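You operate a simulated robot arm through the tools that you are given. There is no shell and no other tool. Be economical: measure what you need, move in short steps, check, and stop when the job is done.

You are at the controls of a simulated robot arm. One attempt, no reset.

JOB
Turn the blue dial in the cistern to 3, then flush and let it fill.
Fine: shut the cistern lid again.

It is judged by the outcome, as a careful person would: the job done as asked, and still so three seconds after it is handed in. It fails if anything else is knocked over, pushed out of place, dropped, spilled or broken. A push-on lid holds only when it is set on centred and level and pressed home; a screw cap is set on level and turned clockwise until tight.

ROBOT AND FRAMES
A 7-joint arm with a two-finger parallel gripper, fixed in place. Base frame: the origin is at the foot of the arm, x ahead of it, y to its left, z up. Readings come in cm, rad, newtons and seconds.
Its first joint turns from -2.897 to 2.897 rad. Payload 4.4 kg.
The TCP is the grasp point between the finger pads, 2.3 cm short of the fingertips. In the tool frame z runs along the fingers and y along their closing line. The gripper opens to 9.4 cm. The fingers are 3.8 cm wide and 1 cm thick; the gripper's body (5.4 by 9.6 cm) begins 3.9 cm behind the TCP.
Orientation is that of the tool frame in the base frame, as a unit quaternion [x, y, z, w]. With the fingers straight down and closing along the base's y, the tool's x points along the base's -x, its y along +y and its z along -z.

CONTROLS
- The arm moves only by the tool drive_tool. Its argument "commands" is a list of rows, each a list of 7 numbers: the shift along the tool's x, y, z in cm, then the turn, a rotation vector about the tool's x, y, z in rad, then the gripper command, from -1 (shut) to 1 (fully open), values between in proportion. In form: [[tx, ty, tz, wx, wy, wz, jaw], ...]. A call has 1 to 10 rows; each row is the pose to reach, as a shift and turn from the pose commanded when the call began, along the tool's axes at that moment. Each row takes 0.2 s and may step no farther than 5 cm and 0.15 rad from the row before; otherwise, or with a gripper value out of range, the whole call is refused. Where a pose cannot be reached the arm comes as near as it can. A force on the tool above 90 N (or 10 N above the force at the start of the call, whichever is more), or a blocked arm, ends the call early, and 0.2 s more pass. The fingers move at their own pace (about 7.2 cm/s each) and stop on an object; they squeeze with about 22 N. The grip force told is the motor's: it shows also when the fingers shut on nothing. Time passes only in rows, and 0.2 s behind the last, so rows that repeat a pose let the fingers close. The reply holds the time, the measured pose of the TCP, the force on the tool along the base axes, the opening and the grip force, in the units named above and with some noise, and new pictures: "show" is both (left out), scene, wrist or none.
- Cameras (640 x 400 px; columns grow to the right, rows downward): "scene" is fixed at [4.91, 50.03, 150.39]; the picture's right is [-0.35, -0.94, 0.00], its down [-0.58, 0.22, -0.78] and it looks along [0.73, -0.28, -0.62] (base axes); focal length 345 px, centre (320, 200). "wrist" rides on the gripper at [-3.9, 0, -4.4] in the tool frame; the picture's right is [0.00, -1.00, 0.00], its down [0.97, 0.00, -0.24] and it looks along [0.24, 0.00, 0.97] (tool axes); focal length 218 px, centre (320, 200). There is no depth. A picture from a camera that has moved, and an enlarged one, comes with that camera's place and axes in the base frame and with its lens.
- close_up(camera, box): a new picture of the part [left, top, right, bottom] of that camera's present view, enlarged. No time passes.
- close_job(): hands the job in; it is judged then, once.

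Work in short steps. Places have to be worked out from the pictures, the camera data and where the tool is seen: move nearer, look again, correct. Check each grasp and each placing, and mend what went wrong. You have 120 turns and 150 pictures in all, those below and enlarged ones among them. Open the gripper and draw the arm clear of the work before you hand the job in, unless the task says otherwise; then end with one line.

The tools are called after ">>>" by a JSON object that holds its "api" and its "payload". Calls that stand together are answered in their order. drive_tool: Moves the arm, as the interface text tells. Its arguments: {"type":"object","properties":{"commands":{"type":"array","items":{"type":"array","items":{"type":"number"}}},"show":{"type":"string","enum":["both","scene","wrist","none"]}},"required":["commands"]} The other tools are called the same way: close_up (camera, box) takes an enlarged picture of a part of a camera's view; close_job () hands the job in.

At the start:

```text
time: 0.0
ee_pos: [42.82, 31.72, 124.84]
tcp_rot: [0.0, 1.0, 0.0, 0.0]
contact_force: [0.3, -0.4, 0.6]
gripper_width: 9.41
gripper_force: 0.0
```

scene: 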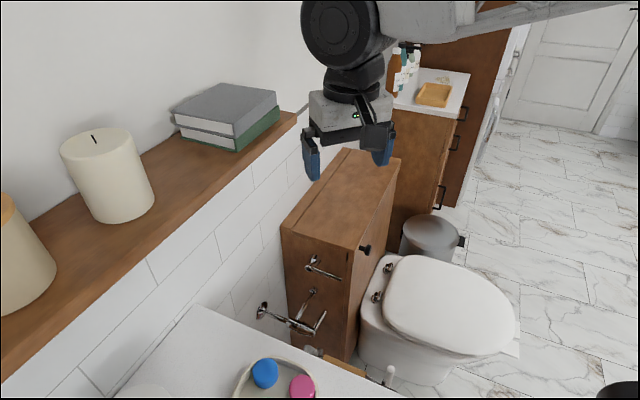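
wrist: 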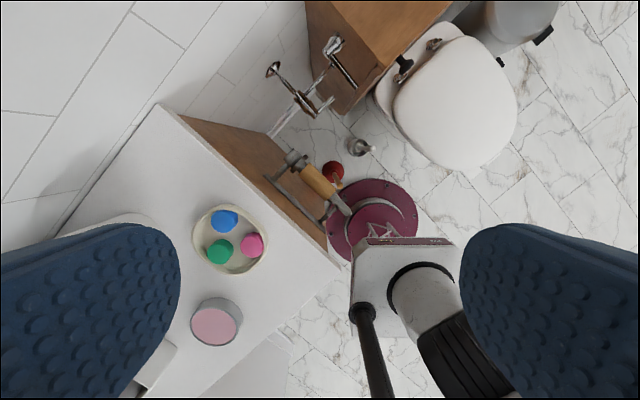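

The cistern seems to be the wooden box behind the toilet; I look closer at it before moving.

>>> {"api": "close_up", "payload": {"camera": "scene", "box": [240, 130, 440, 380]}}

>>> {"api": "close_up", "payload": {"camera": "wrist", "box": [180, 0, 560, 240]}}

```text
1.60 times, centred on (340, 255) of scene
camera zoom: at [4.91, 50.03, 150.39], right [-0.35, -0.94, 0.0], down [-0.58, 0.22, -0.78], along [0.73, -0.28, -0.62], focal length 552 px, centre (288, 112)
```

zoom: 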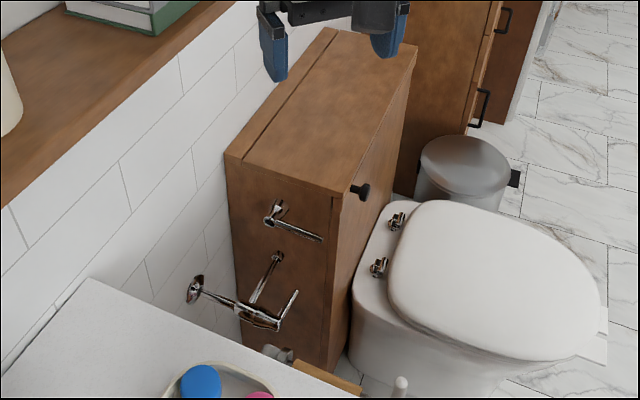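

```text
1.67 times, centred on (370, 120) of wrist
camera zoom: at [46.7, 31.79, 129.35], right [0.0, -1.0, 0.0], down [-0.97, 0.0, 0.24], along [-0.24, 0.0, -0.97], focal length 364 px, centre (237, 333)
```

zoom: 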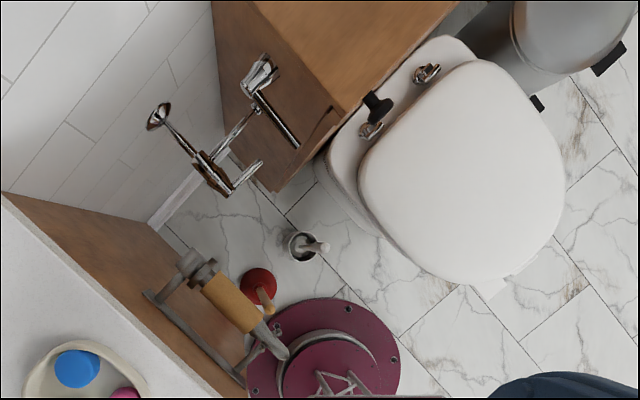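

The knob triangulates to about (65, 13, 76), and the cistern runs from there along (0.7,-0.7). I move over it to look from above.

>>> {"api": "drive_tool", "payload": {"commands": [[-4, -3, 0, 0, 0, 0, 1], [-8, -6, 0, 0, 0, 0, 1], [-12, -9, 0, 0, 0, 0, 1], [-16, -12, 0, 0, 0, 0, 1], [-20, -15, 0, 0, 0, 0, 1], [-24, -18, 0, 0, 0, 0, 1], [-28, -20, 0, 0, 0, 0, 1], [-32, -22, 0, 0, 0, 0, 1]]}}

```text
time: 1.8
ee_pos: [74.76, 9.54, 124.98]
tcp_rot: [0.0, 1.0, 0.0, 0.001]
contact_force: [-0.6, 0.3, 0.4]
gripper_width: 9.37
gripper_force: 0.0
camera wrist: at [78.72, 9.56, 129.34], right [0.0, -1.0, 0.0], down [-0.97, 0.0, 0.24], along [-0.24, 0.0, -0.97], focal length 218 px, centre (320, 200)
```

scene: 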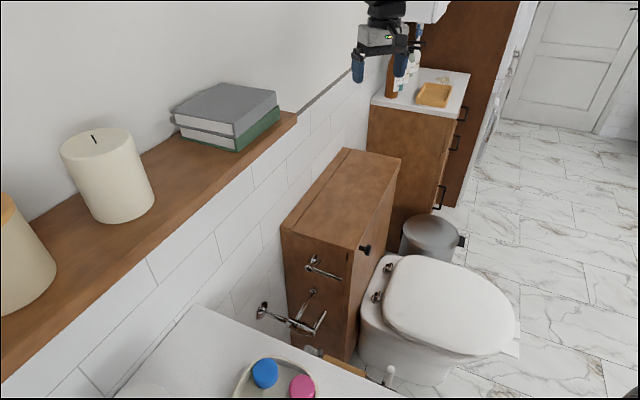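
wrist: 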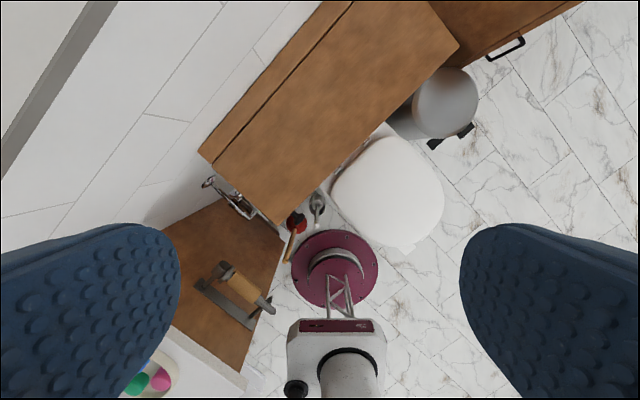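

The lid top works out near z≈84. I zoom in to find the knob and lid seam.

>>> {"api": "close_up", "payload": {"camera": "wrist", "box": [180, 0, 480, 260]}}

>>> {"api": "close_up", "payload": {"camera": "scene", "box": [270, 140, 420, 290]}}

```text
1.54 times, centred on (330, 130) of wrist
camera zoom: at [78.72, 9.56, 129.34], right [0.0, -1.0, 0.0], down [-0.97, 0.0, 0.24], along [-0.24, 0.0, -0.97], focal length 336 px, centre (305, 308)
```

zoom: 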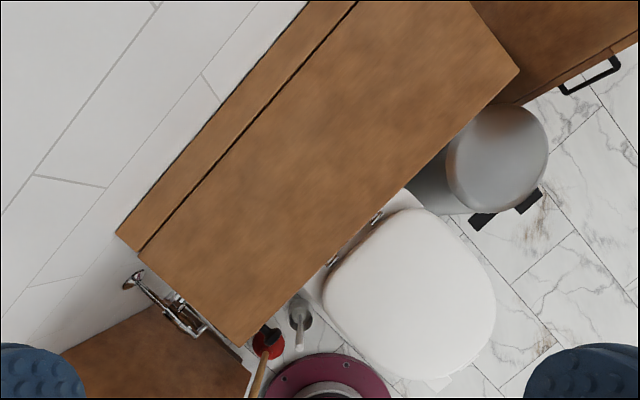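

```text
2.67 times, centred on (345, 215) of scene
camera zoom: at [4.91, 50.03, 150.39], right [-0.35, -0.94, 0.0], down [-0.58, 0.22, -0.78], along [0.73, -0.28, -0.62], focal length 920 px, centre (253, 160)
```

zoom: 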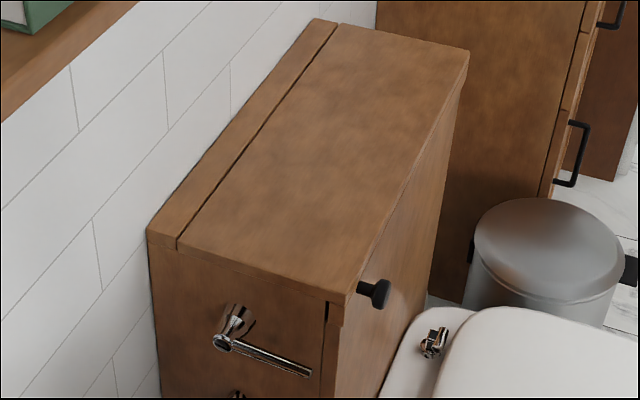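

The knob sits on the lid's front edge near (62.6, 14.8, 81); the hinge seam is 19.5 cm behind it, and the front edge runs along (0.72,-0.70). I yaw so the fingers close along that edge and descend above the knob.

>>> {"api": "drive_tool", "payload": {"commands": [[1.5, 0.5, 3, 0, 0, -0.1, 1], [3, 1, 6, 0, 0, -0.2, 1], [4.5, 1.6, 9, 0, 0, -0.3, 1], [6, 2.2, 12, 0, 0, -0.4, 1], [7.5, 2.8, 15, 0, 0, -0.5, 1], [9.5, 3.4, 18, 0, 0, -0.6, 1], [11.5, 4, 21, 0, 0, -0.7, 1], [12.8, 4.5, 24, 0, 0, -0.802, 1]]}}

```text
time: 3.6
ee_pos: [61.93, 14.3, 100.92]
tcp_rot: [-0.391, 0.92, 0.0, 0.0]
contact_force: [0.1, -0.1, -0.9]
gripper_width: 9.38
gripper_force: 0.0
camera wrist: at [64.71, 17.14, 105.39], right [0.72, -0.69, 0.0], down [-0.67, -0.7, 0.24], along [-0.17, -0.17, -0.97], focal length 218 px, centre (320, 200)
```

scene: 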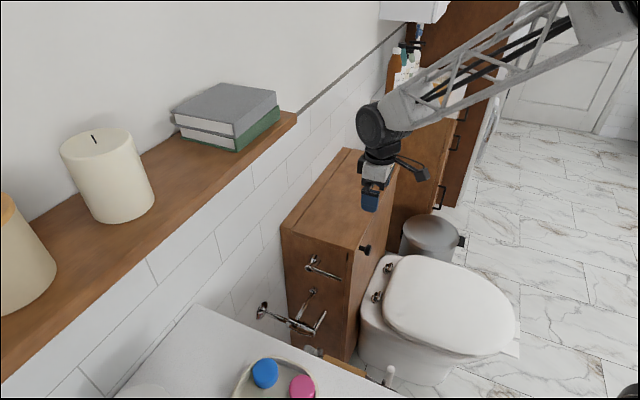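
wrist: 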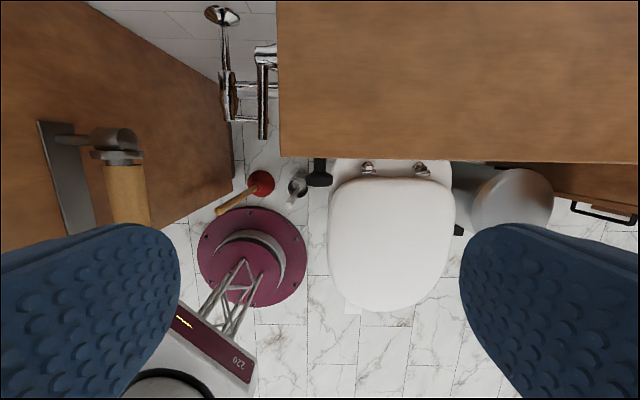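

The knob is directly below the TCP, with the disc about 0.4 cm toward the lid. I shift 0.5 cm outward and descend to z≈84.

>>> {"api": "drive_tool", "payload": {"commands": [[0.5, 0, 4.5, 0, 0, 0, 1], [0.5, 0, 9, 0, 0, 0, 1], [0.5, 0, 13, 0, 0, 0, 1], [0.5, 0, 17, 0, 0, 0, 1]]}}

>>> {"api": "close_up", "payload": {"camera": "scene", "box": [310, 170, 430, 290]}}

```text
time: 4.6
ee_pos: [61.73, 14.01, 84.06]
tcp_rot: [-0.391, 0.92, 0.0, 0.0]
contact_force: [-0.7, 0.1, 0.7]
gripper_width: 9.41
gripper_force: 0.1
camera wrist: at [64.49, 16.81, 88.42], right [0.72, -0.7, 0.0], down [-0.68, -0.7, 0.24], along [-0.17, -0.17, -0.97], focal length 218 px, centre (320, 200)
```

scene: 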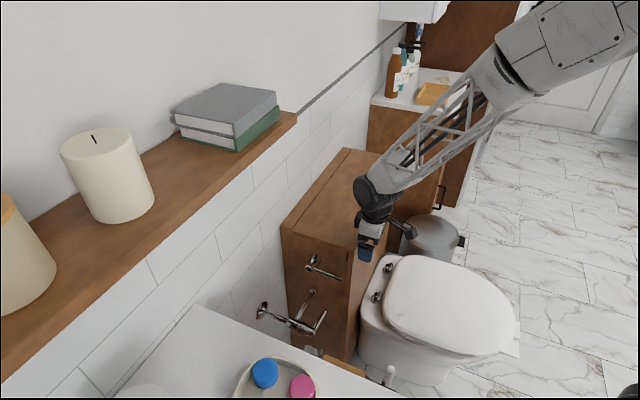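
wrist: 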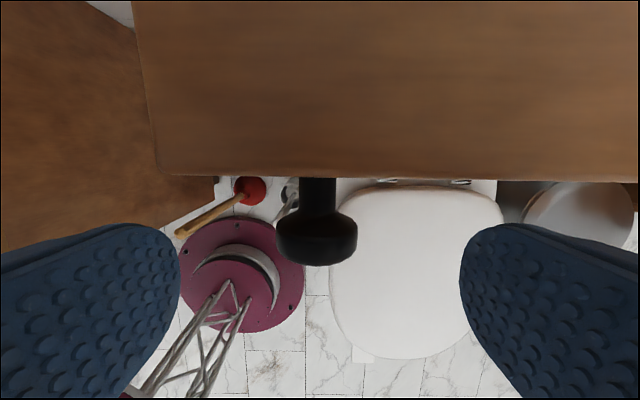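

```text
3.33 times, centred on (370, 230) of scene
camera zoom: at [4.91, 50.03, 150.39], right [-0.35, -0.94, 0.0], down [-0.58, 0.22, -0.78], along [0.73, -0.28, -0.62], focal length 1150 px, centre (153, 100)
```

zoom: 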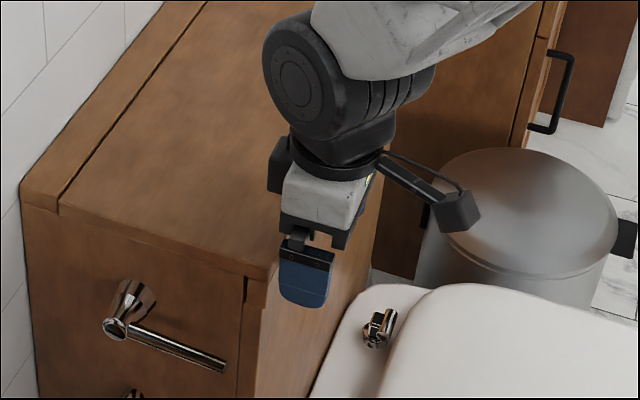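

The knob's disc is centred about z≈80.8, so I go down 2.2 cm and close on it.

>>> {"api": "drive_tool", "payload": {"commands": [[0, 0, 2.2, 0, 0, 0, 1], [0, 0, 2.2, 0, 0, 0, -1], [0, 0, 2.2, 0, 0, 0, -1], [0, 0, 2.2, 0, 0, 0, -1], [0, 0, 2.2, 0, 0, 0, -1]]}}

```text
time: 5.8
ee_pos: [61.44, 14.01, 81.75]
tcp_rot: [-0.391, 0.92, 0.0, 0.0]
contact_force: [-22.5, 34.1, 7.7]
gripper_width: 3.18
gripper_force: 44.8
camera wrist: at [64.35, 16.83, 86.12], right [0.72, -0.69, 0.0], down [-0.67, -0.7, 0.24], along [-0.17, -0.17, -0.97], focal length 218 px, centre (320, 200)
```

scene: 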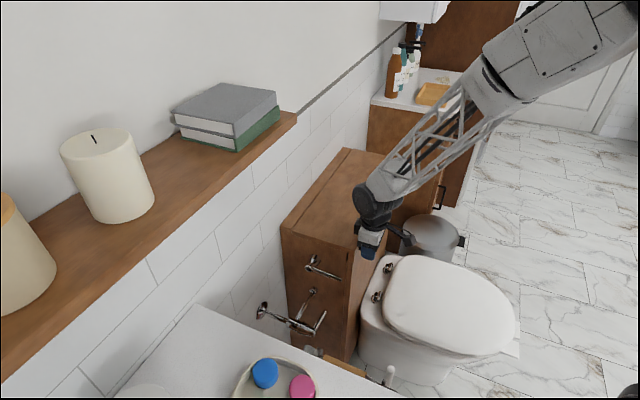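
wrist: 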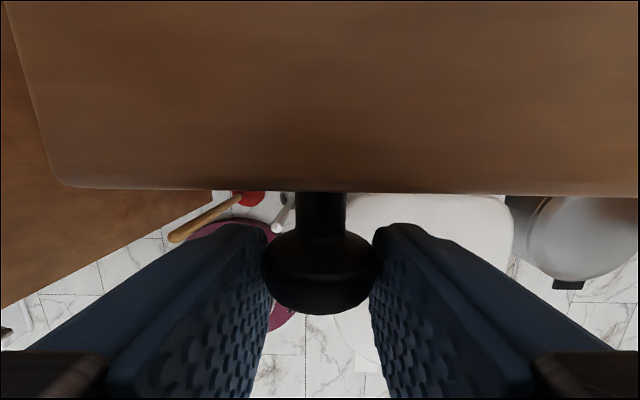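

The knob is held (3.2 cm) with a sideways load of about 40 N, so I relieve 0.3 cm along the closing line and start lifting along the hinge arc.

>>> {"api": "drive_tool", "payload": {"commands": [[0, 0.3, 0, 0, 0, 0, -1], [0, 0.3, -1.1, 0, 0, 0, -1], [0, 0.3, -2.2, 0, 0, 0, -1], [-0.1, 0.3, -3.3, 0, 0, 0, -1], [-0.15, 0.3, -4.4, 0, 0, 0, -1]]}}

```text
time: 7.0
ee_pos: [61.66, 14.02, 85.81]
tcp_rot: [-0.39, 0.921, -0.002, 0.002]
contact_force: [11.9, -26.7, -2.3]
gripper_width: 3.19
gripper_force: 45.4
stopped in row 5: the force on the tool passed its limit (the readings are from after the stop); the commanded pose is now the measured one
camera wrist: at [64.39, 16.9, 90.19], right [0.72, -0.7, 0.0], down [-0.68, -0.7, 0.24], along [-0.16, -0.17, -0.97], focal length 218 px, centre (320, 200)
```

scene: 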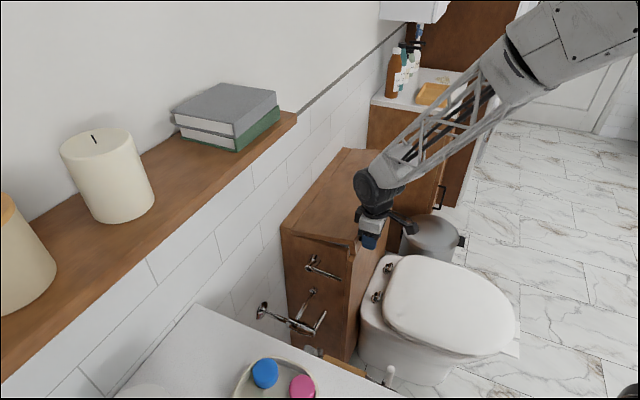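
wrist: 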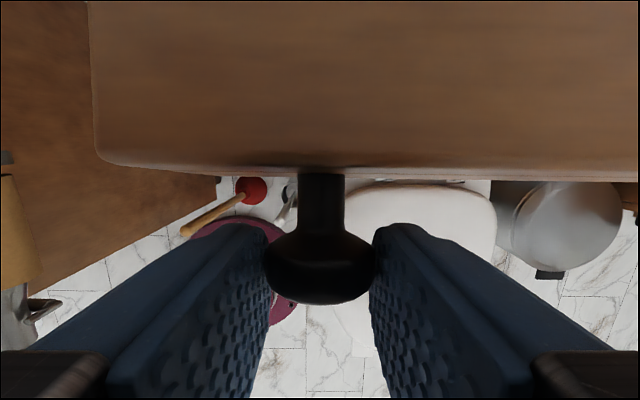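

The lid is rising. I take a reading at rest to see the residual forces.

>>> {"api": "drive_tool", "payload": {"commands": [[0, 0, 0, 0, 0, 0, -1], [0, 0, 0, 0, 0, 0, -1]], "show": "none"}}

>>> {"api": "close_up", "payload": {"camera": "scene", "box": [270, 140, 430, 290]}}

```text
time: 7.6
ee_pos: [61.71, 14.01, 85.79]
tcp_rot: [-0.389, 0.921, -0.001, 0.001]
contact_force: [17.9, -39.5, 1.3]
gripper_width: 3.15
gripper_force: 44.5
```

```text
2.67 times, centred on (350, 215) of scene
camera zoom: at [4.91, 50.03, 150.39], right [-0.35, -0.94, 0.0], down [-0.58, 0.22, -0.78], along [0.73, -0.28, -0.62], focal length 920 px, centre (240, 160)
```

zoom: 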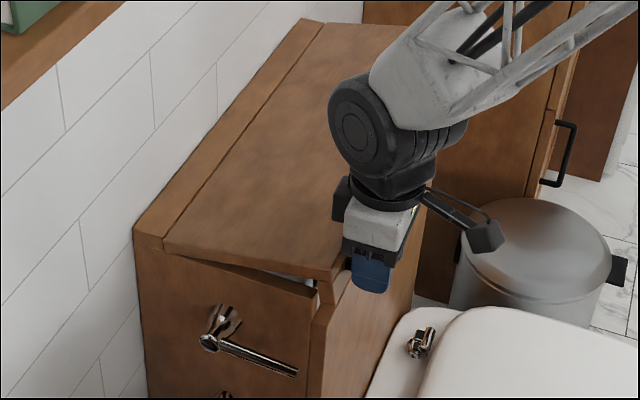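

The lid hinges as expected. I correct the side load (−0.15 cm) and follow the arc to about 0.45 rad.

>>> {"api": "drive_tool", "payload": {"commands": [[0, -0.15, 0, 0, 0, 0, -1], [-0.15, -0.15, -1.4, 0, 0, 0, -1], [-0.35, -0.15, -2.5, 0, 0, 0, -1], [-0.6, -0.15, -3.56, 0, 0, 0, -1], [-0.9, -0.15, -4.6, 0, 0, 0, -1], [-1.3, -0.15, -5.67, 0, 0, 0, -1]]}}

```text
time: 9.0
ee_pos: [62.46, 14.95, 91.39]
tcp_rot: [-0.39, 0.921, -0.001, 0.001]
contact_force: [-9.2, -4.0, -11.0]
gripper_width: 3.16
gripper_force: 45.0
camera wrist: at [65.28, 17.77, 95.79], right [0.72, -0.7, 0.0], down [-0.68, -0.7, 0.24], along [-0.17, -0.17, -0.97], focal length 218 px, centre (320, 200)
```

scene: 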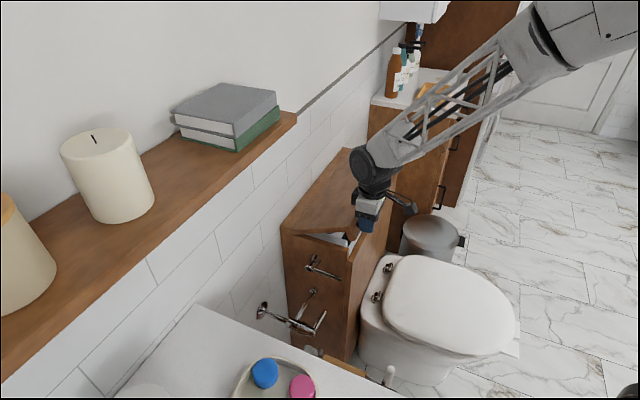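
wrist: 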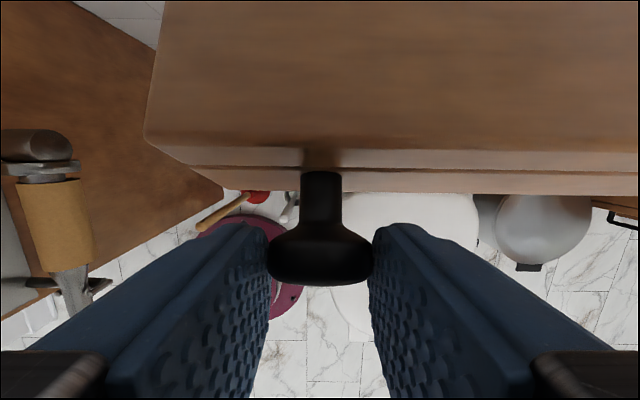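

Forces are low and the lid follows. I continue the arc to about 1.05 rad, tilting the gripper so its body stays away from the wall.

>>> {"api": "drive_tool", "payload": {"commands": [[-0.88, 0, -2.02, 0, 0, 0, -1], [-1.87, 0, -3.95, 0, -0.05, 0, -1], [-2.97, 0, -5.74, 0, -0.15, 0, -1], [-4.24, 0, -7.39, 0, -0.25, 0, -1], [-5.68, 0, -8.86, 0, -0.35, 0, -1], [-7.26, 0, -10.15, 0, -0.45, 0, -1]]}}

```text
time: 10.4
ee_pos: [67.62, 20.14, 101.72]
tcp_rot: [-0.38, 0.897, 0.087, 0.208]
contact_force: [5.7, -22.8, -5.4]
gripper_width: 3.2
gripper_force: 44.7
camera wrist: at [68.82, 21.3, 107.37], right [0.72, -0.7, 0.0], down [-0.68, -0.7, -0.21], along [0.15, 0.15, -0.98], focal length 218 px, centre (320, 200)
```

scene: 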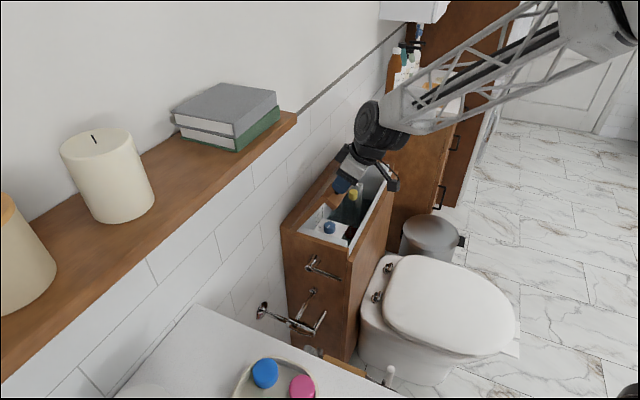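
wrist: 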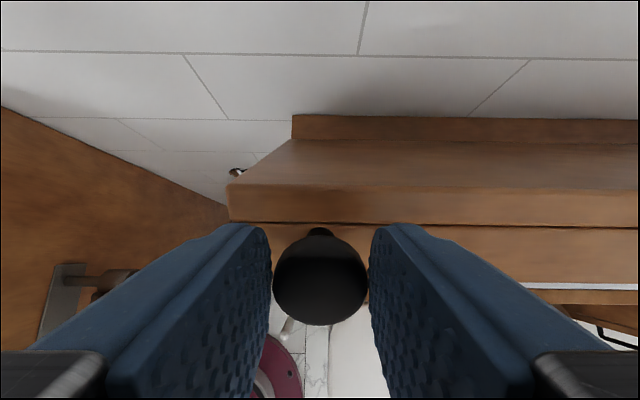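

The lid is at about 60° and the interior is visible. I continue the arc to about 83° with a bit more tilt.

>>> {"api": "drive_tool", "payload": {"commands": [[-2.02, 0, -0.24, 0, -0.1, 0, -1], [-4.07, 0, -0.24, 0, -0.2, 0, -1], [-6.1, 0, 0, 0, -0.3, 0, -1], [-8.27, 0, 0.42, 0, -0.3, 0, -1]]}}

```text
time: 11.4
ee_pos: [73.04, 25.39, 104.92]
tcp_rot: [-0.363, 0.856, 0.142, 0.34]
contact_force: [27.9, -53.6, 17.6]
gripper_width: 3.17
gripper_force: 44.9
camera wrist: at [72.95, 25.41, 110.81], right [0.72, -0.7, 0.0], down [-0.61, -0.63, -0.49], along [0.34, 0.35, -0.87], focal length 218 px, centre (320, 200)
```

scene: 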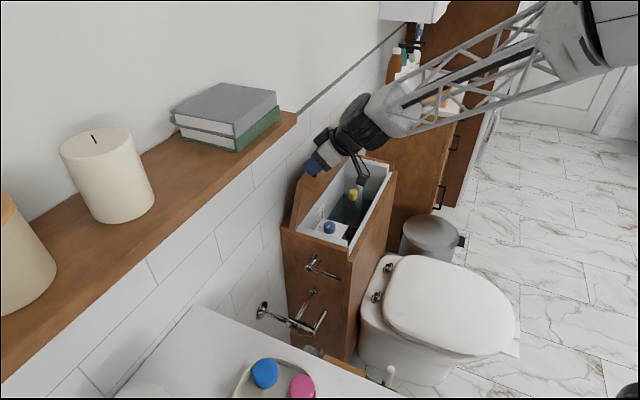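
wrist: 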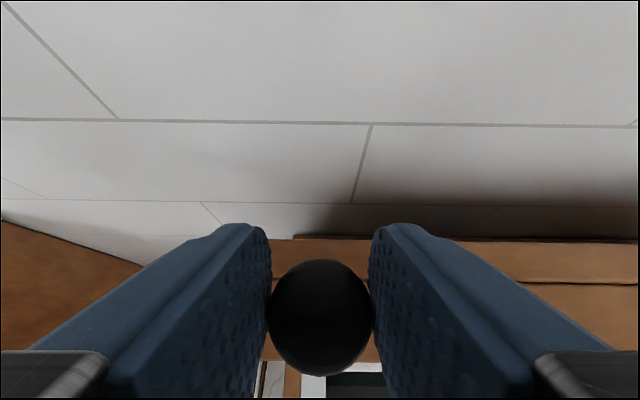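

Lid is near vertical with some side load (~57 N), which I relieve while going past vertical in small steps.

>>> {"api": "drive_tool", "payload": {"commands": [[-0.06, -0.25, -0.36, 0, 0, 0, -1], [-1, -0.25, 0.3, 0, 0, 0, -1], [-1.9, -0.25, 0.87, 0, 0, 0, -1], [-2.7, -0.25, 1.6, 0, 0, 0, -1]]}}

```text
time: 12.4
ee_pos: [75.22, 27.53, 105.52]
tcp_rot: [-0.363, 0.856, 0.143, 0.339]
contact_force: [8.6, -26.8, 9.7]
gripper_width: 3.18
gripper_force: 45.3
camera wrist: at [75.17, 27.61, 111.38], right [0.72, -0.7, 0.0], down [-0.61, -0.63, -0.49], along [0.34, 0.35, -0.87], focal length 218 px, centre (320, 200)
```

scene: 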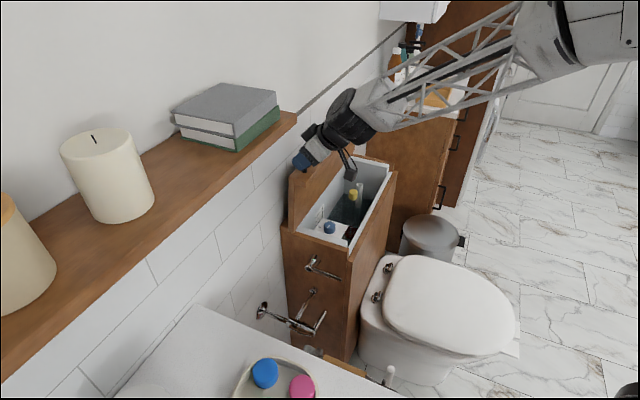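
wrist: 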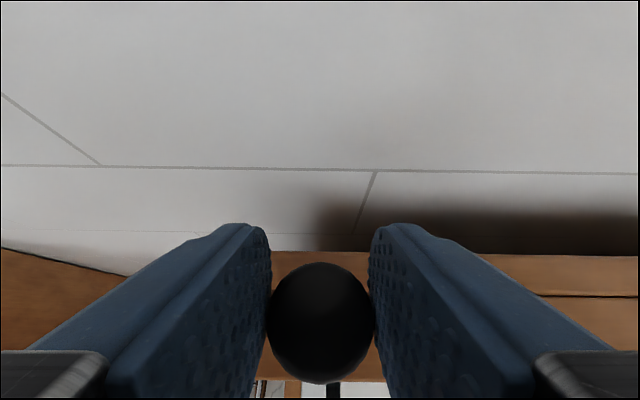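

Now about vertical. I continue another ~0.15 rad past vertical, watching for the stop.

>>> {"api": "drive_tool", "payload": {"commands": [[-0.8, -0.1, 0.75, 0, 0, 0, -1], [-1.6, -0.1, 1.5, 0, 0, 0, -1], [-2.4, -0.1, 2.3, 0, 0, 0, -1]]}}

```text
time: 13.2
ee_pos: [77.62, 29.93, 105.6]
tcp_rot: [-0.363, 0.857, 0.142, 0.338]
contact_force: [-8.3, -4.9, 25.8]
gripper_width: 3.19
gripper_force: 45.2
camera wrist: at [77.54, 29.98, 111.42], right [0.72, -0.7, 0.0], down [-0.61, -0.63, -0.49], along [0.34, 0.35, -0.87], focal length 218 px, centre (320, 200)
```

scene: 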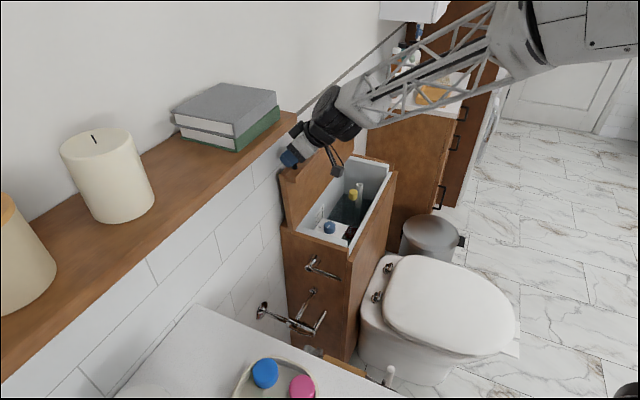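
wrist: 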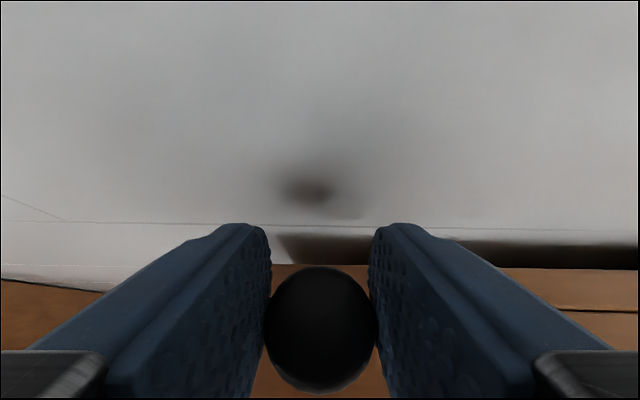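

The lid is roughly 10° past vertical. I open slightly and back off along the tool axis to see whether it stays.

>>> {"api": "drive_tool", "payload": {"commands": [[0, 0, 0, 0, 0, 0, 0.1], [0, 0, 0, 0, 0, 0, 0.1], [0, 0, -2, 0, 0, 0, 0.1], [0, 0, -5, 0, 0, 0, 0.1], [0, 0, -8, 0, 0, 0, 0.1]]}}

```text
time: 14.4
ee_pos: [74.03, 26.02, 111.26]
tcp_rot: [-0.363, 0.857, 0.143, 0.338]
contact_force: [0.4, 0.4, 0.1]
gripper_width: 5.18
gripper_force: 0.1
camera wrist: at [73.84, 26.03, 117.08], right [0.72, -0.7, 0.0], down [-0.61, -0.63, -0.49], along [0.34, 0.35, -0.87], focal length 218 px, centre (320, 200)
```

scene: 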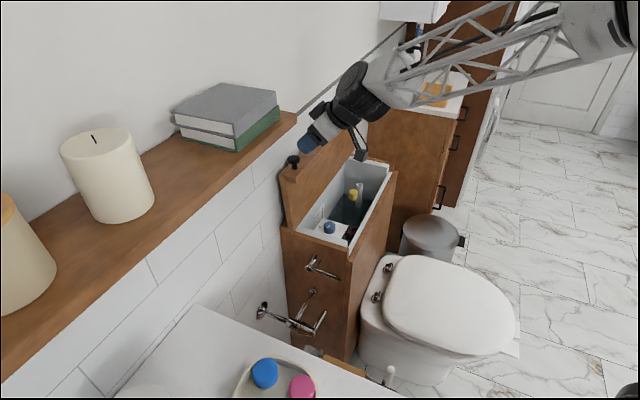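
wrist: 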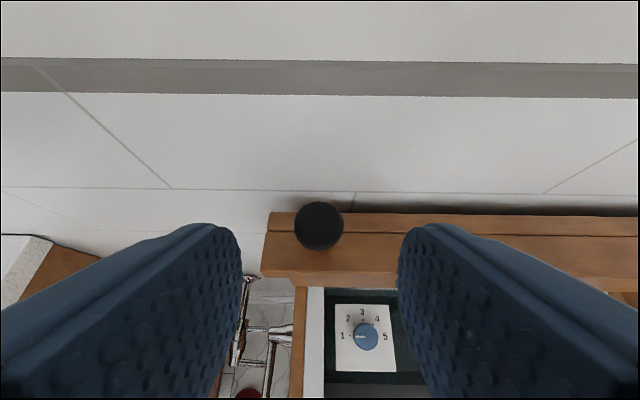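

The lid stays open. The blue dial is at about (77.3, 19.6, 77.5). I zoom in on it.

>>> {"api": "close_up", "payload": {"camera": "wrist", "box": [300, 270, 420, 400]}}

>>> {"api": "close_up", "payload": {"camera": "scene", "box": [280, 150, 400, 260]}}

```text
3.08 times, centred on (360, 335) of wrist
camera zoom: at [73.84, 26.03, 117.08], right [0.72, -0.7, 0.0], down [-0.61, -0.63, -0.49], along [0.34, 0.35, -0.87], focal length 672 px, centre (197, -215)
```

zoom: 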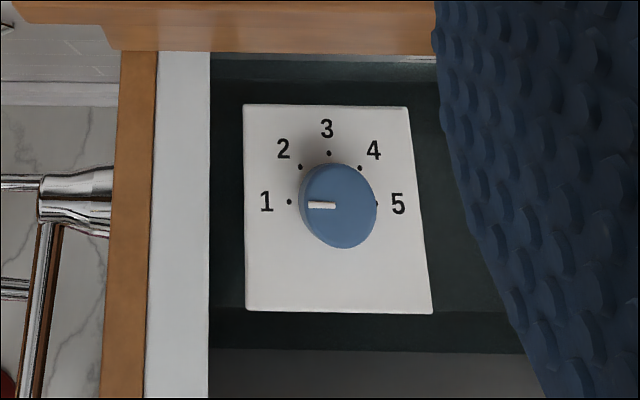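

```text
3.64 times, centred on (340, 205) of scene
camera zoom: at [4.91, 50.03, 150.39], right [-0.35, -0.94, 0.0], down [-0.58, 0.22, -0.78], along [0.73, -0.28, -0.62], focal length 1254 px, centre (247, 182)
```

zoom: 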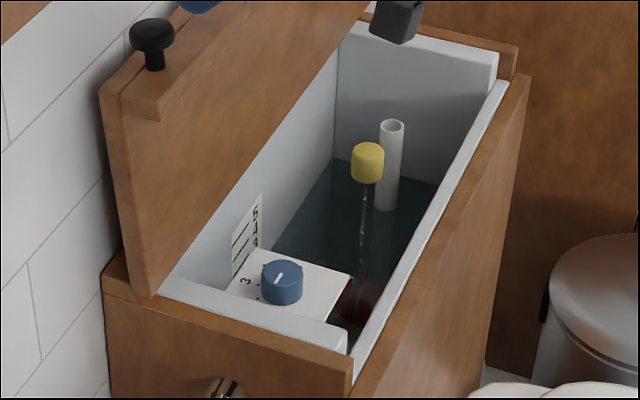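

Pointer is at 1; 3 needs a 90° clockwise turn (seen from above). I untilt and move over the dial at z≈95, gripper half open.

>>> {"api": "drive_tool", "payload": {"commands": [[2.5, -1.4, 2, 0, 0.15, 0, 0.1], [5, -2.8, 4, 0, 0.3, 0, 0.1], [7.5, -4.2, 6, 0, 0.45, 0, 0.1], [10, -5.6, 8, 0, 0.6, 0, 0.1], [12.6, -6.8, 10.1, 0, 0.75, 0, 0.1]]}}

>>> {"api": "close_up", "payload": {"camera": "wrist", "box": [200, 100, 440, 300]}}

```text
time: 15.6
ee_pos: [77.18, 19.43, 95.27]
tcp_rot: [-0.39, 0.921, -0.001, 0.001]
contact_force: [0.7, -0.3, 0.2]
gripper_width: 5.19
gripper_force: 0.1
camera wrist: at [79.93, 22.43, 99.81], right [0.72, -0.7, 0.0], down [-0.68, -0.7, 0.24], along [-0.16, -0.17, -0.97], focal length 218 px, centre (320, 200)
```

scene: 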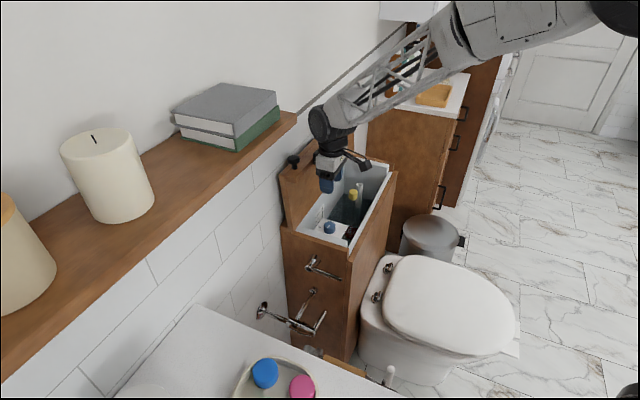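
wrist: 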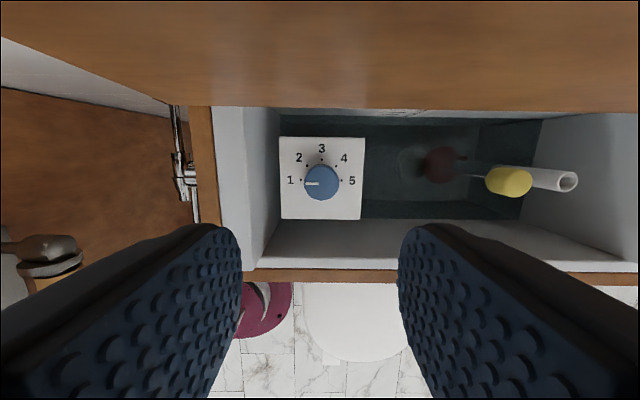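

```text
2.00 times, centred on (320, 200) of wrist
camera zoom: at [79.93, 22.43, 99.81], right [0.72, -0.7, 0.0], down [-0.68, -0.7, 0.24], along [-0.16, -0.17, -0.97], focal length 436 px, centre (320, 200)
```

zoom: 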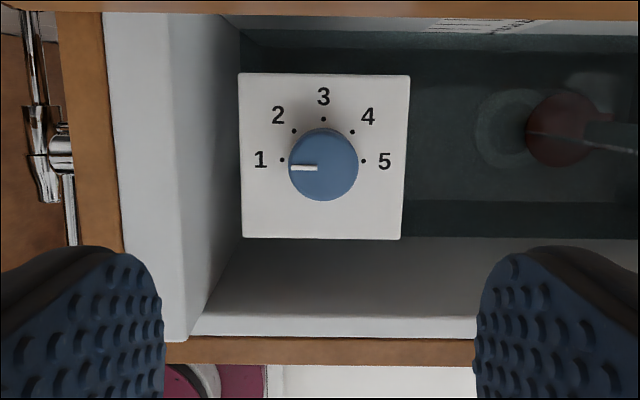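

The dial triangulates to z≈77, diameter ≈3.6 cm, offset 0.5 cm inward. I centre and descend to z≈84 for a second look.

>>> {"api": "drive_tool", "payload": {"commands": [[-0.3, -0.2, 4, 0, 0, 0, 0.1], [-0.5, -0.2, 8, 0, 0, 0, 0.1], [-0.5, -0.2, 11.3, 0, 0, 0, 0.1]]}}

>>> {"api": "close_up", "payload": {"camera": "scene", "box": [270, 130, 420, 260]}}

```text
time: 16.4
ee_pos: [77.93, 19.81, 83.96]
tcp_rot: [-0.391, 0.921, 0.0, 0.001]
contact_force: [-0.7, 0.0, 0.3]
gripper_width: 5.15
gripper_force: 0.0
camera wrist: at [80.52, 22.58, 88.4], right [0.72, -0.7, 0.0], down [-0.68, -0.7, 0.24], along [-0.16, -0.17, -0.97], focal length 218 px, centre (320, 200)
```

scene: 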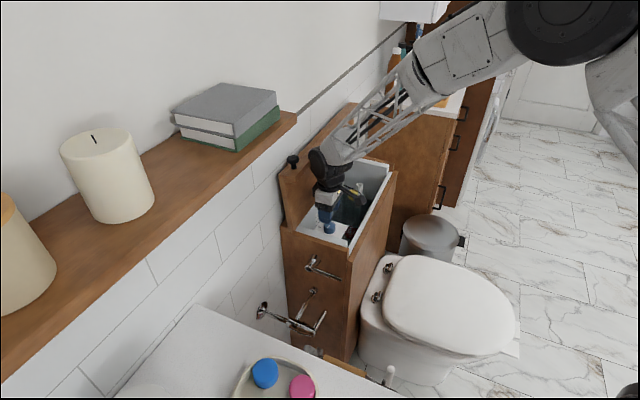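
wrist: 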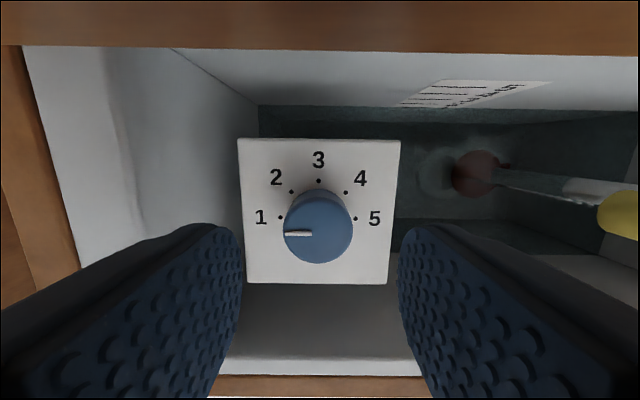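

```text
3.08 times, centred on (345, 195) of scene
camera zoom: at [4.91, 50.03, 150.39], right [-0.35, -0.94, 0.0], down [-0.58, 0.22, -0.78], along [0.73, -0.28, -0.62], focal length 1061 px, centre (243, 215)
```

zoom: 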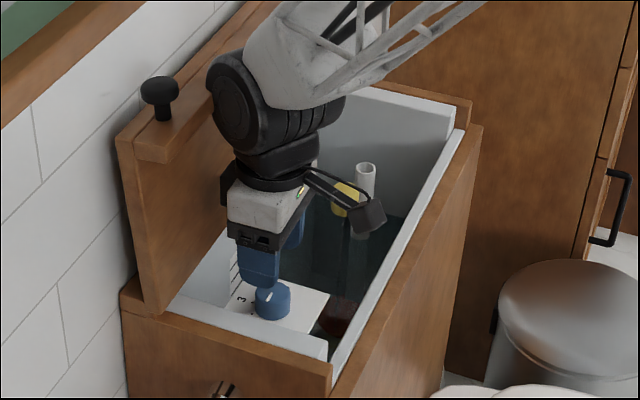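

The dial top is at z≈77 with 0.3 cm correction outward. I descend to TCP z≈78.1 and close gently on the dial.

>>> {"api": "drive_tool", "payload": {"commands": [[0.3, 0.05, 3, 0, 0, 0, 0.1], [0.3, 0.05, 5.8, 0, 0, 0, 0.1], [0.3, 0.05, 5.8, 0, 0, 0, -0.5], [0.3, 0.05, 5.8, 0, 0, 0, -0.5]]}}

```text
time: 17.4
ee_pos: [77.49, 19.43, 78.18]
tcp_rot: [-0.389, 0.921, -0.001, 0.002]
contact_force: [34.1, -37.1, -5.5]
gripper_width: 3.58
gripper_force: 44.9
camera wrist: at [80.22, 22.42, 82.65], right [0.72, -0.7, 0.0], down [-0.68, -0.7, 0.24], along [-0.16, -0.17, -0.97], focal length 218 px, centre (320, 200)
```

scene: 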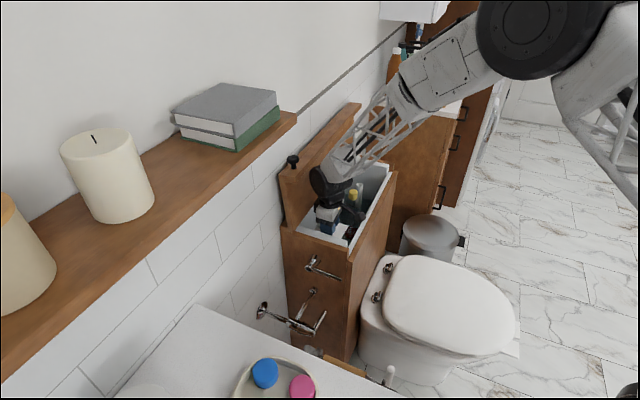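
wrist: 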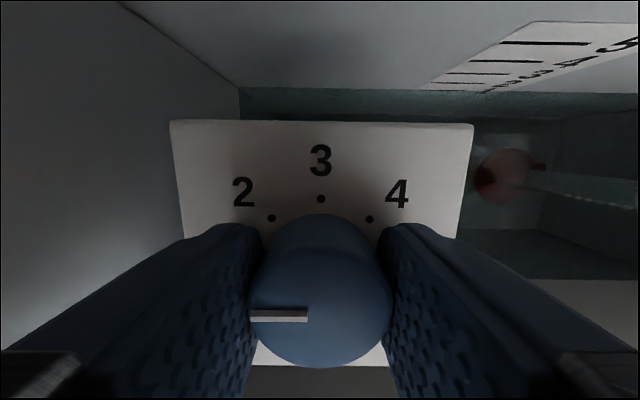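

Gripped (3.58 cm). I relieve the 50 N side load and turn clockwise 0.75 rad, then check.

>>> {"api": "drive_tool", "payload": {"commands": [[0.12, -0.2, 0, 0, 0, 0, -0.5], [0.12, -0.2, 0, 0, 0, 0.15, -0.5], [0.12, -0.2, 0, 0, 0, 0.3, -0.5], [0.12, -0.2, 0, 0, 0, 0.45, -0.5], [0.12, -0.2, 0, 0, 0, 0.6, -0.5], [0.12, -0.2, 0, 0, 0, 0.75, -0.5]], "show": "wrist"}}

```text
time: 18.8
ee_pos: [77.47, 19.63, 78.27]
tcp_rot: [-0.026, 1.0, 0.0, 0.001]
contact_force: [1.0, 34.0, 11.7]
gripper_width: 3.57
gripper_force: 45.1
camera wrist: at [81.4, 19.83, 82.64], right [0.05, -1.0, 0.0], down [-0.97, -0.05, 0.24], along [-0.24, -0.01, -0.97], focal length 218 px, centre (320, 200)
```

wrist: 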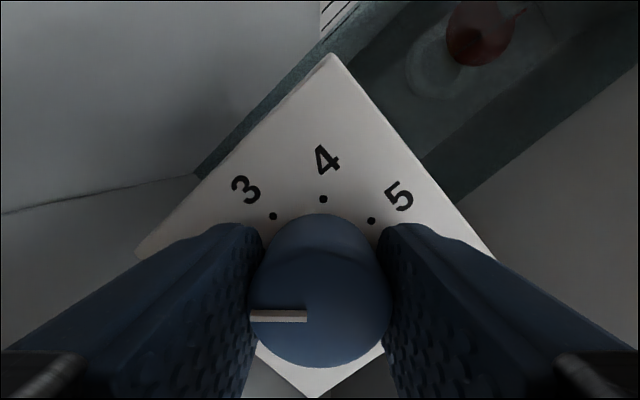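

The dial follows. I turn the remaining 0.82 rad, relieving the side load as well.

>>> {"api": "drive_tool", "payload": {"commands": [[0, 0.12, 0, 0, 0, 0.14, -0.5], [0, 0.12, 0, 0, 0, 0.28, -0.5], [0, 0.12, 0, 0, 0, 0.42, -0.5], [0, 0.12, 0, 0, 0, 0.56, -0.5], [0, 0.12, 0, 0, 0, 0.7, -0.5], [0, 0.12, 0, 0, 0, 0.82, -0.5], [0, 0.12, 0, 0, 0, 0.82, -0.5]], "show": "wrist"}}

```text
time: 20.4
ee_pos: [77.56, 19.6, 78.21]
tcp_rot: [0.376, 0.927, 0.0, 0.001]
contact_force: [-1.4, 31.5, 20.5]
gripper_width: 3.58
gripper_force: 45.3
camera wrist: at [80.32, 16.94, 82.63], right [-0.7, -0.72, 0.0], down [-0.7, 0.68, 0.24], along [-0.17, 0.17, -0.97], focal length 218 px, centre (320, 200)
```

wrist: 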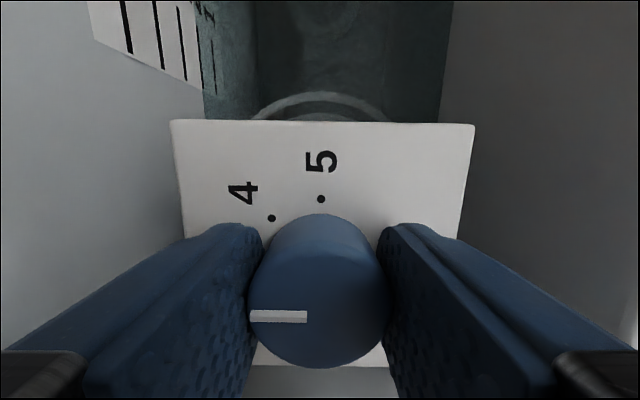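

Plate is now square to the camera, i.e. 90° turned. I release and lift, then verify.

>>> {"api": "drive_tool", "payload": {"commands": [[0, 0, 0, 0, 0, 0, 0.1], [0, 0, 0, 0, 0, 0, 0.1], [0, 0, -4, 0, 0, 0, 0.1], [0, 0, -8, 0, 0, 0, 0.1], [0, 0, -12, 0, 0, 0, 0.1], [0, 0, -16, 0, 0, 0, 0.1]]}}

>>> {"api": "close_up", "payload": {"camera": "wrist", "box": [200, 80, 440, 240]}}

```text
time: 21.8
ee_pos: [77.4, 19.6, 94.16]
tcp_rot: [0.376, 0.927, 0.0, 0.001]
contact_force: [-1.2, 0.1, -0.2]
gripper_width: 5.16
gripper_force: 0.1
camera wrist: at [80.17, 17.03, 98.49], right [-0.7, -0.72, 0.0], down [-0.7, 0.68, 0.24], along [-0.17, 0.17, -0.97], focal length 218 px, centre (320, 200)
```

scene: 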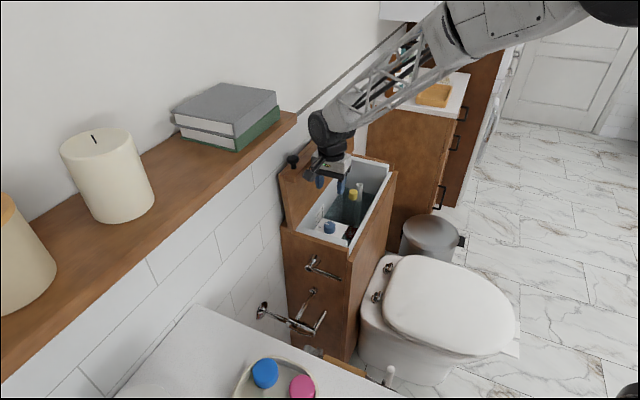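
wrist: 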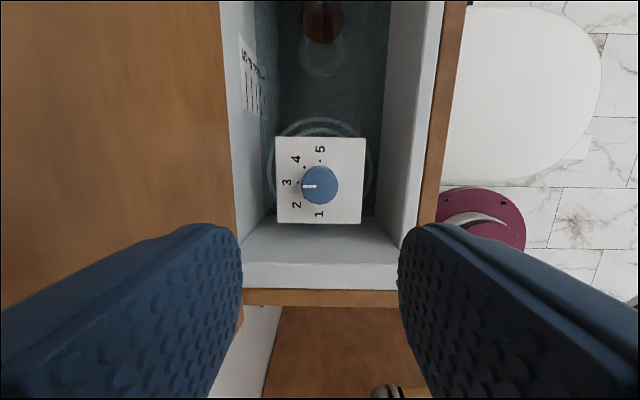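

```text
2.50 times, centred on (320, 160) of wrist
camera zoom: at [80.17, 17.03, 98.49], right [-0.7, -0.72, 0.0], down [-0.7, 0.68, 0.24], along [-0.17, 0.17, -0.97], focal length 546 px, centre (320, 300)
```

zoom: 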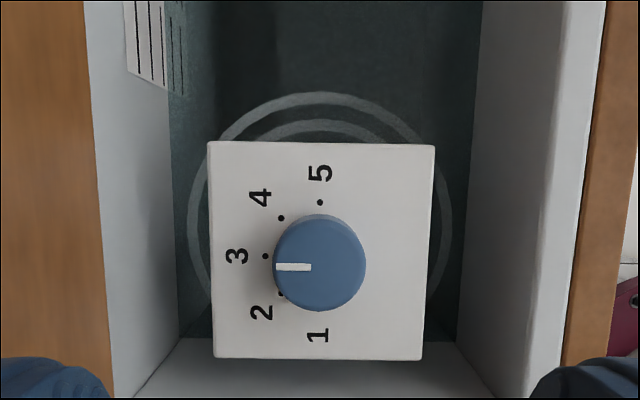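

Dial points at 3. Next the chrome flush lever on the near end face, bar end estimated at (59, 23.6, 75.5). I move above it with the fingers shut to look.

>>> {"api": "drive_tool", "payload": {"commands": [[3.2, -2, 0, 0, 0, 0, -1], [6.4, -4, 0, 0, 0, 0, -1], [9.6, -6, 0, 0, 0, 0, -1], [12.8, -8, 0, 0, 0, 0, -1], [15.9, -9.7, 0, 0, 0, 0, -1]]}}

>>> {"api": "close_up", "payload": {"camera": "wrist", "box": [200, 60, 440, 260]}}

```text
time: 23.0
ee_pos: [59.1, 23.62, 94.11]
tcp_rot: [0.376, 0.927, 0.0, 0.001]
contact_force: [-1.3, 0.7, -0.8]
gripper_width: 0.02
gripper_force: 22.1
camera wrist: at [61.84, 20.99, 98.52], right [-0.7, -0.72, 0.0], down [-0.7, 0.68, 0.24], along [-0.17, 0.17, -0.97], focal length 218 px, centre (320, 200)
```

scene: 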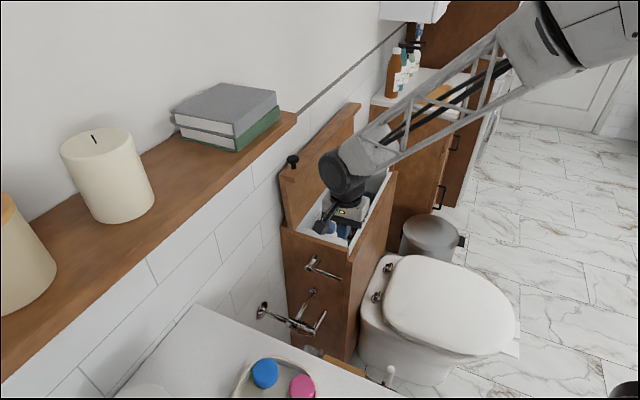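
wrist: 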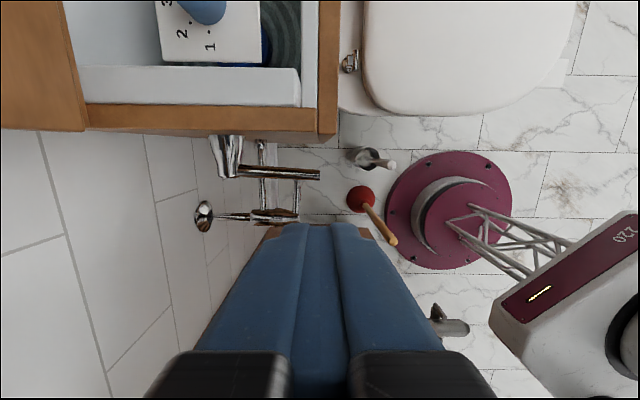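

```text
2.00 times, centred on (320, 160) of wrist
camera zoom: at [61.84, 20.99, 98.52], right [-0.7, -0.72, 0.0], down [-0.7, 0.68, 0.24], along [-0.17, 0.17, -0.97], focal length 436 px, centre (320, 280)
```

zoom: 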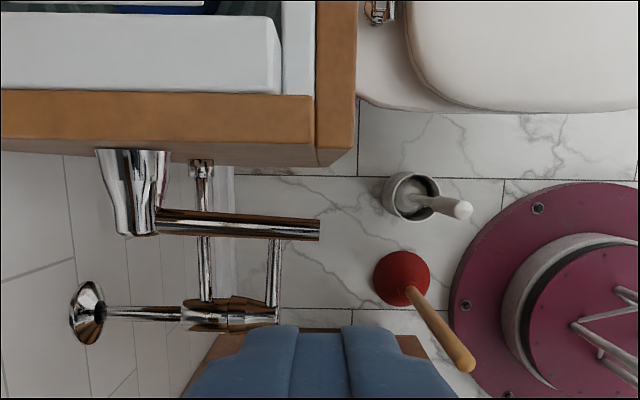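

The lever is clear: horizontal bar at u≈-3.6, its free end just short of the front edge. I tilt the fingers 0.6 rad toward the cistern (keeping camera and body clear of its rim) and come down just above the bar.

>>> {"api": "drive_tool", "payload": {"commands": [[-0.1, 0.4, 3.5, 0, -0.15, 0, -1], [-0.25, 0.8, 7, 0, -0.3, 0, -1], [-0.4, 1.2, 10.5, 0, -0.45, 0, -1], [-0.55, 1.65, 14, 0, -0.6, 0, -1]]}}

>>> {"api": "close_up", "payload": {"camera": "scene", "box": [260, 190, 400, 320]}}

```text
time: 24.0
ee_pos: [60.82, 24.5, 80.12]
tcp_rot: [0.358, 0.885, -0.111, 0.277]
contact_force: [0.3, 0.3, 0.2]
gripper_width: 0.0
gripper_force: 22.9
camera wrist: at [61.27, 24.03, 86.06], right [-0.69, -0.72, 0.0], down [-0.67, 0.65, -0.35], along [0.26, -0.24, -0.94], focal length 218 px, centre (320, 200)
```

scene: 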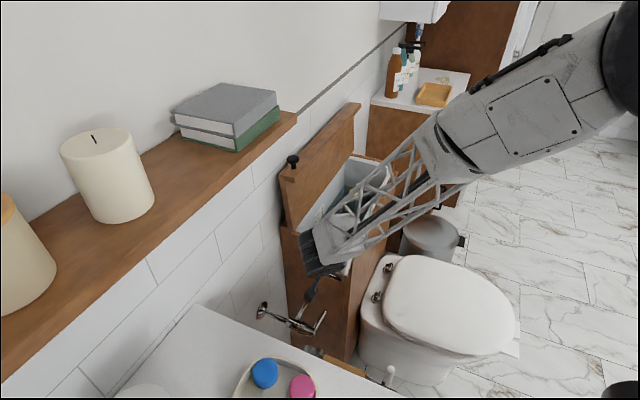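
wrist: 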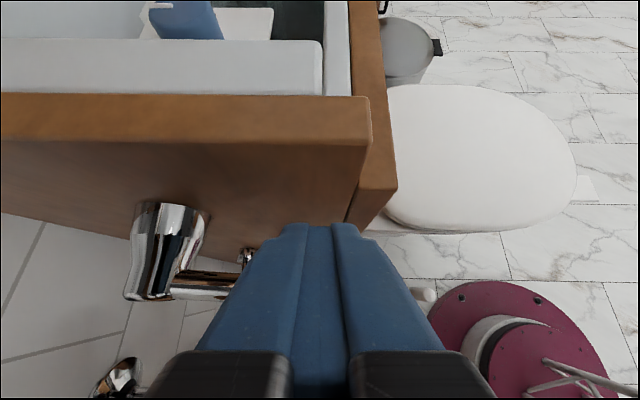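

```text
3.08 times, centred on (330, 255) of scene
camera zoom: at [4.91, 50.03, 150.39], right [-0.35, -0.94, 0.0], down [-0.58, 0.22, -0.78], along [0.73, -0.28, -0.62], focal length 1061 px, centre (289, 31)
```

zoom: 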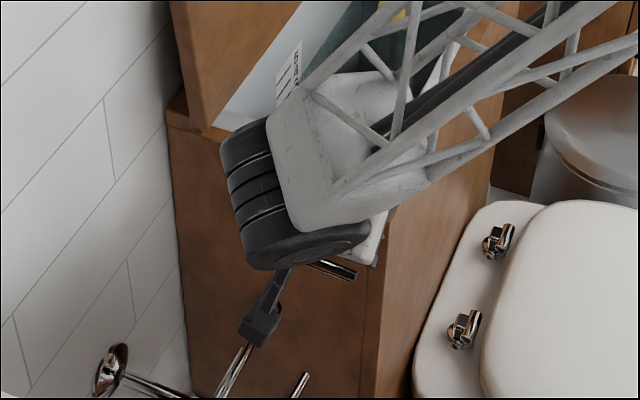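

The bar lies under the middle of the fingertip end face. I press straight down in 0.8 cm steps, reading the force.

>>> {"api": "drive_tool", "payload": {"commands": [[0.45, 0, 0.66, 0, 0, 0, -1], [0.9, 0, 1.32, 0, 0, 0, -1], [1.35, 0, 1.98, 0, 0, 0, -1], [1.8, 0, 2.64, 0, 0, 0, -1]], "show": "wrist"}}

```text
time: 25.0
ee_pos: [60.76, 24.37, 76.97]
tcp_rot: [0.358, 0.885, -0.11, 0.276]
contact_force: [-6.0, 1.8, 1.4]
gripper_width: 0.0
gripper_force: 22.4
camera wrist: at [61.35, 23.97, 82.85], right [-0.7, -0.72, 0.0], down [-0.67, 0.65, -0.35], along [0.25, -0.24, -0.94], focal length 218 px, centre (320, 200)
```

wrist: 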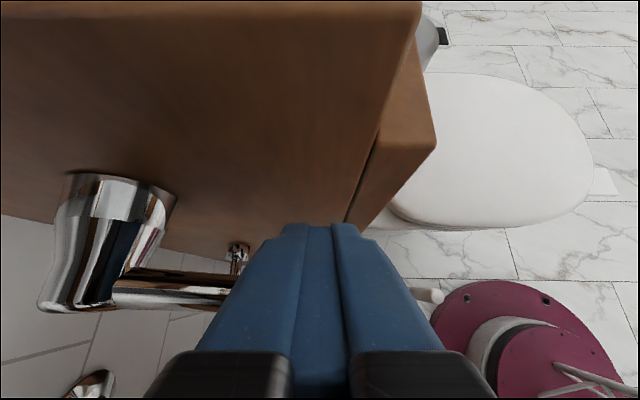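

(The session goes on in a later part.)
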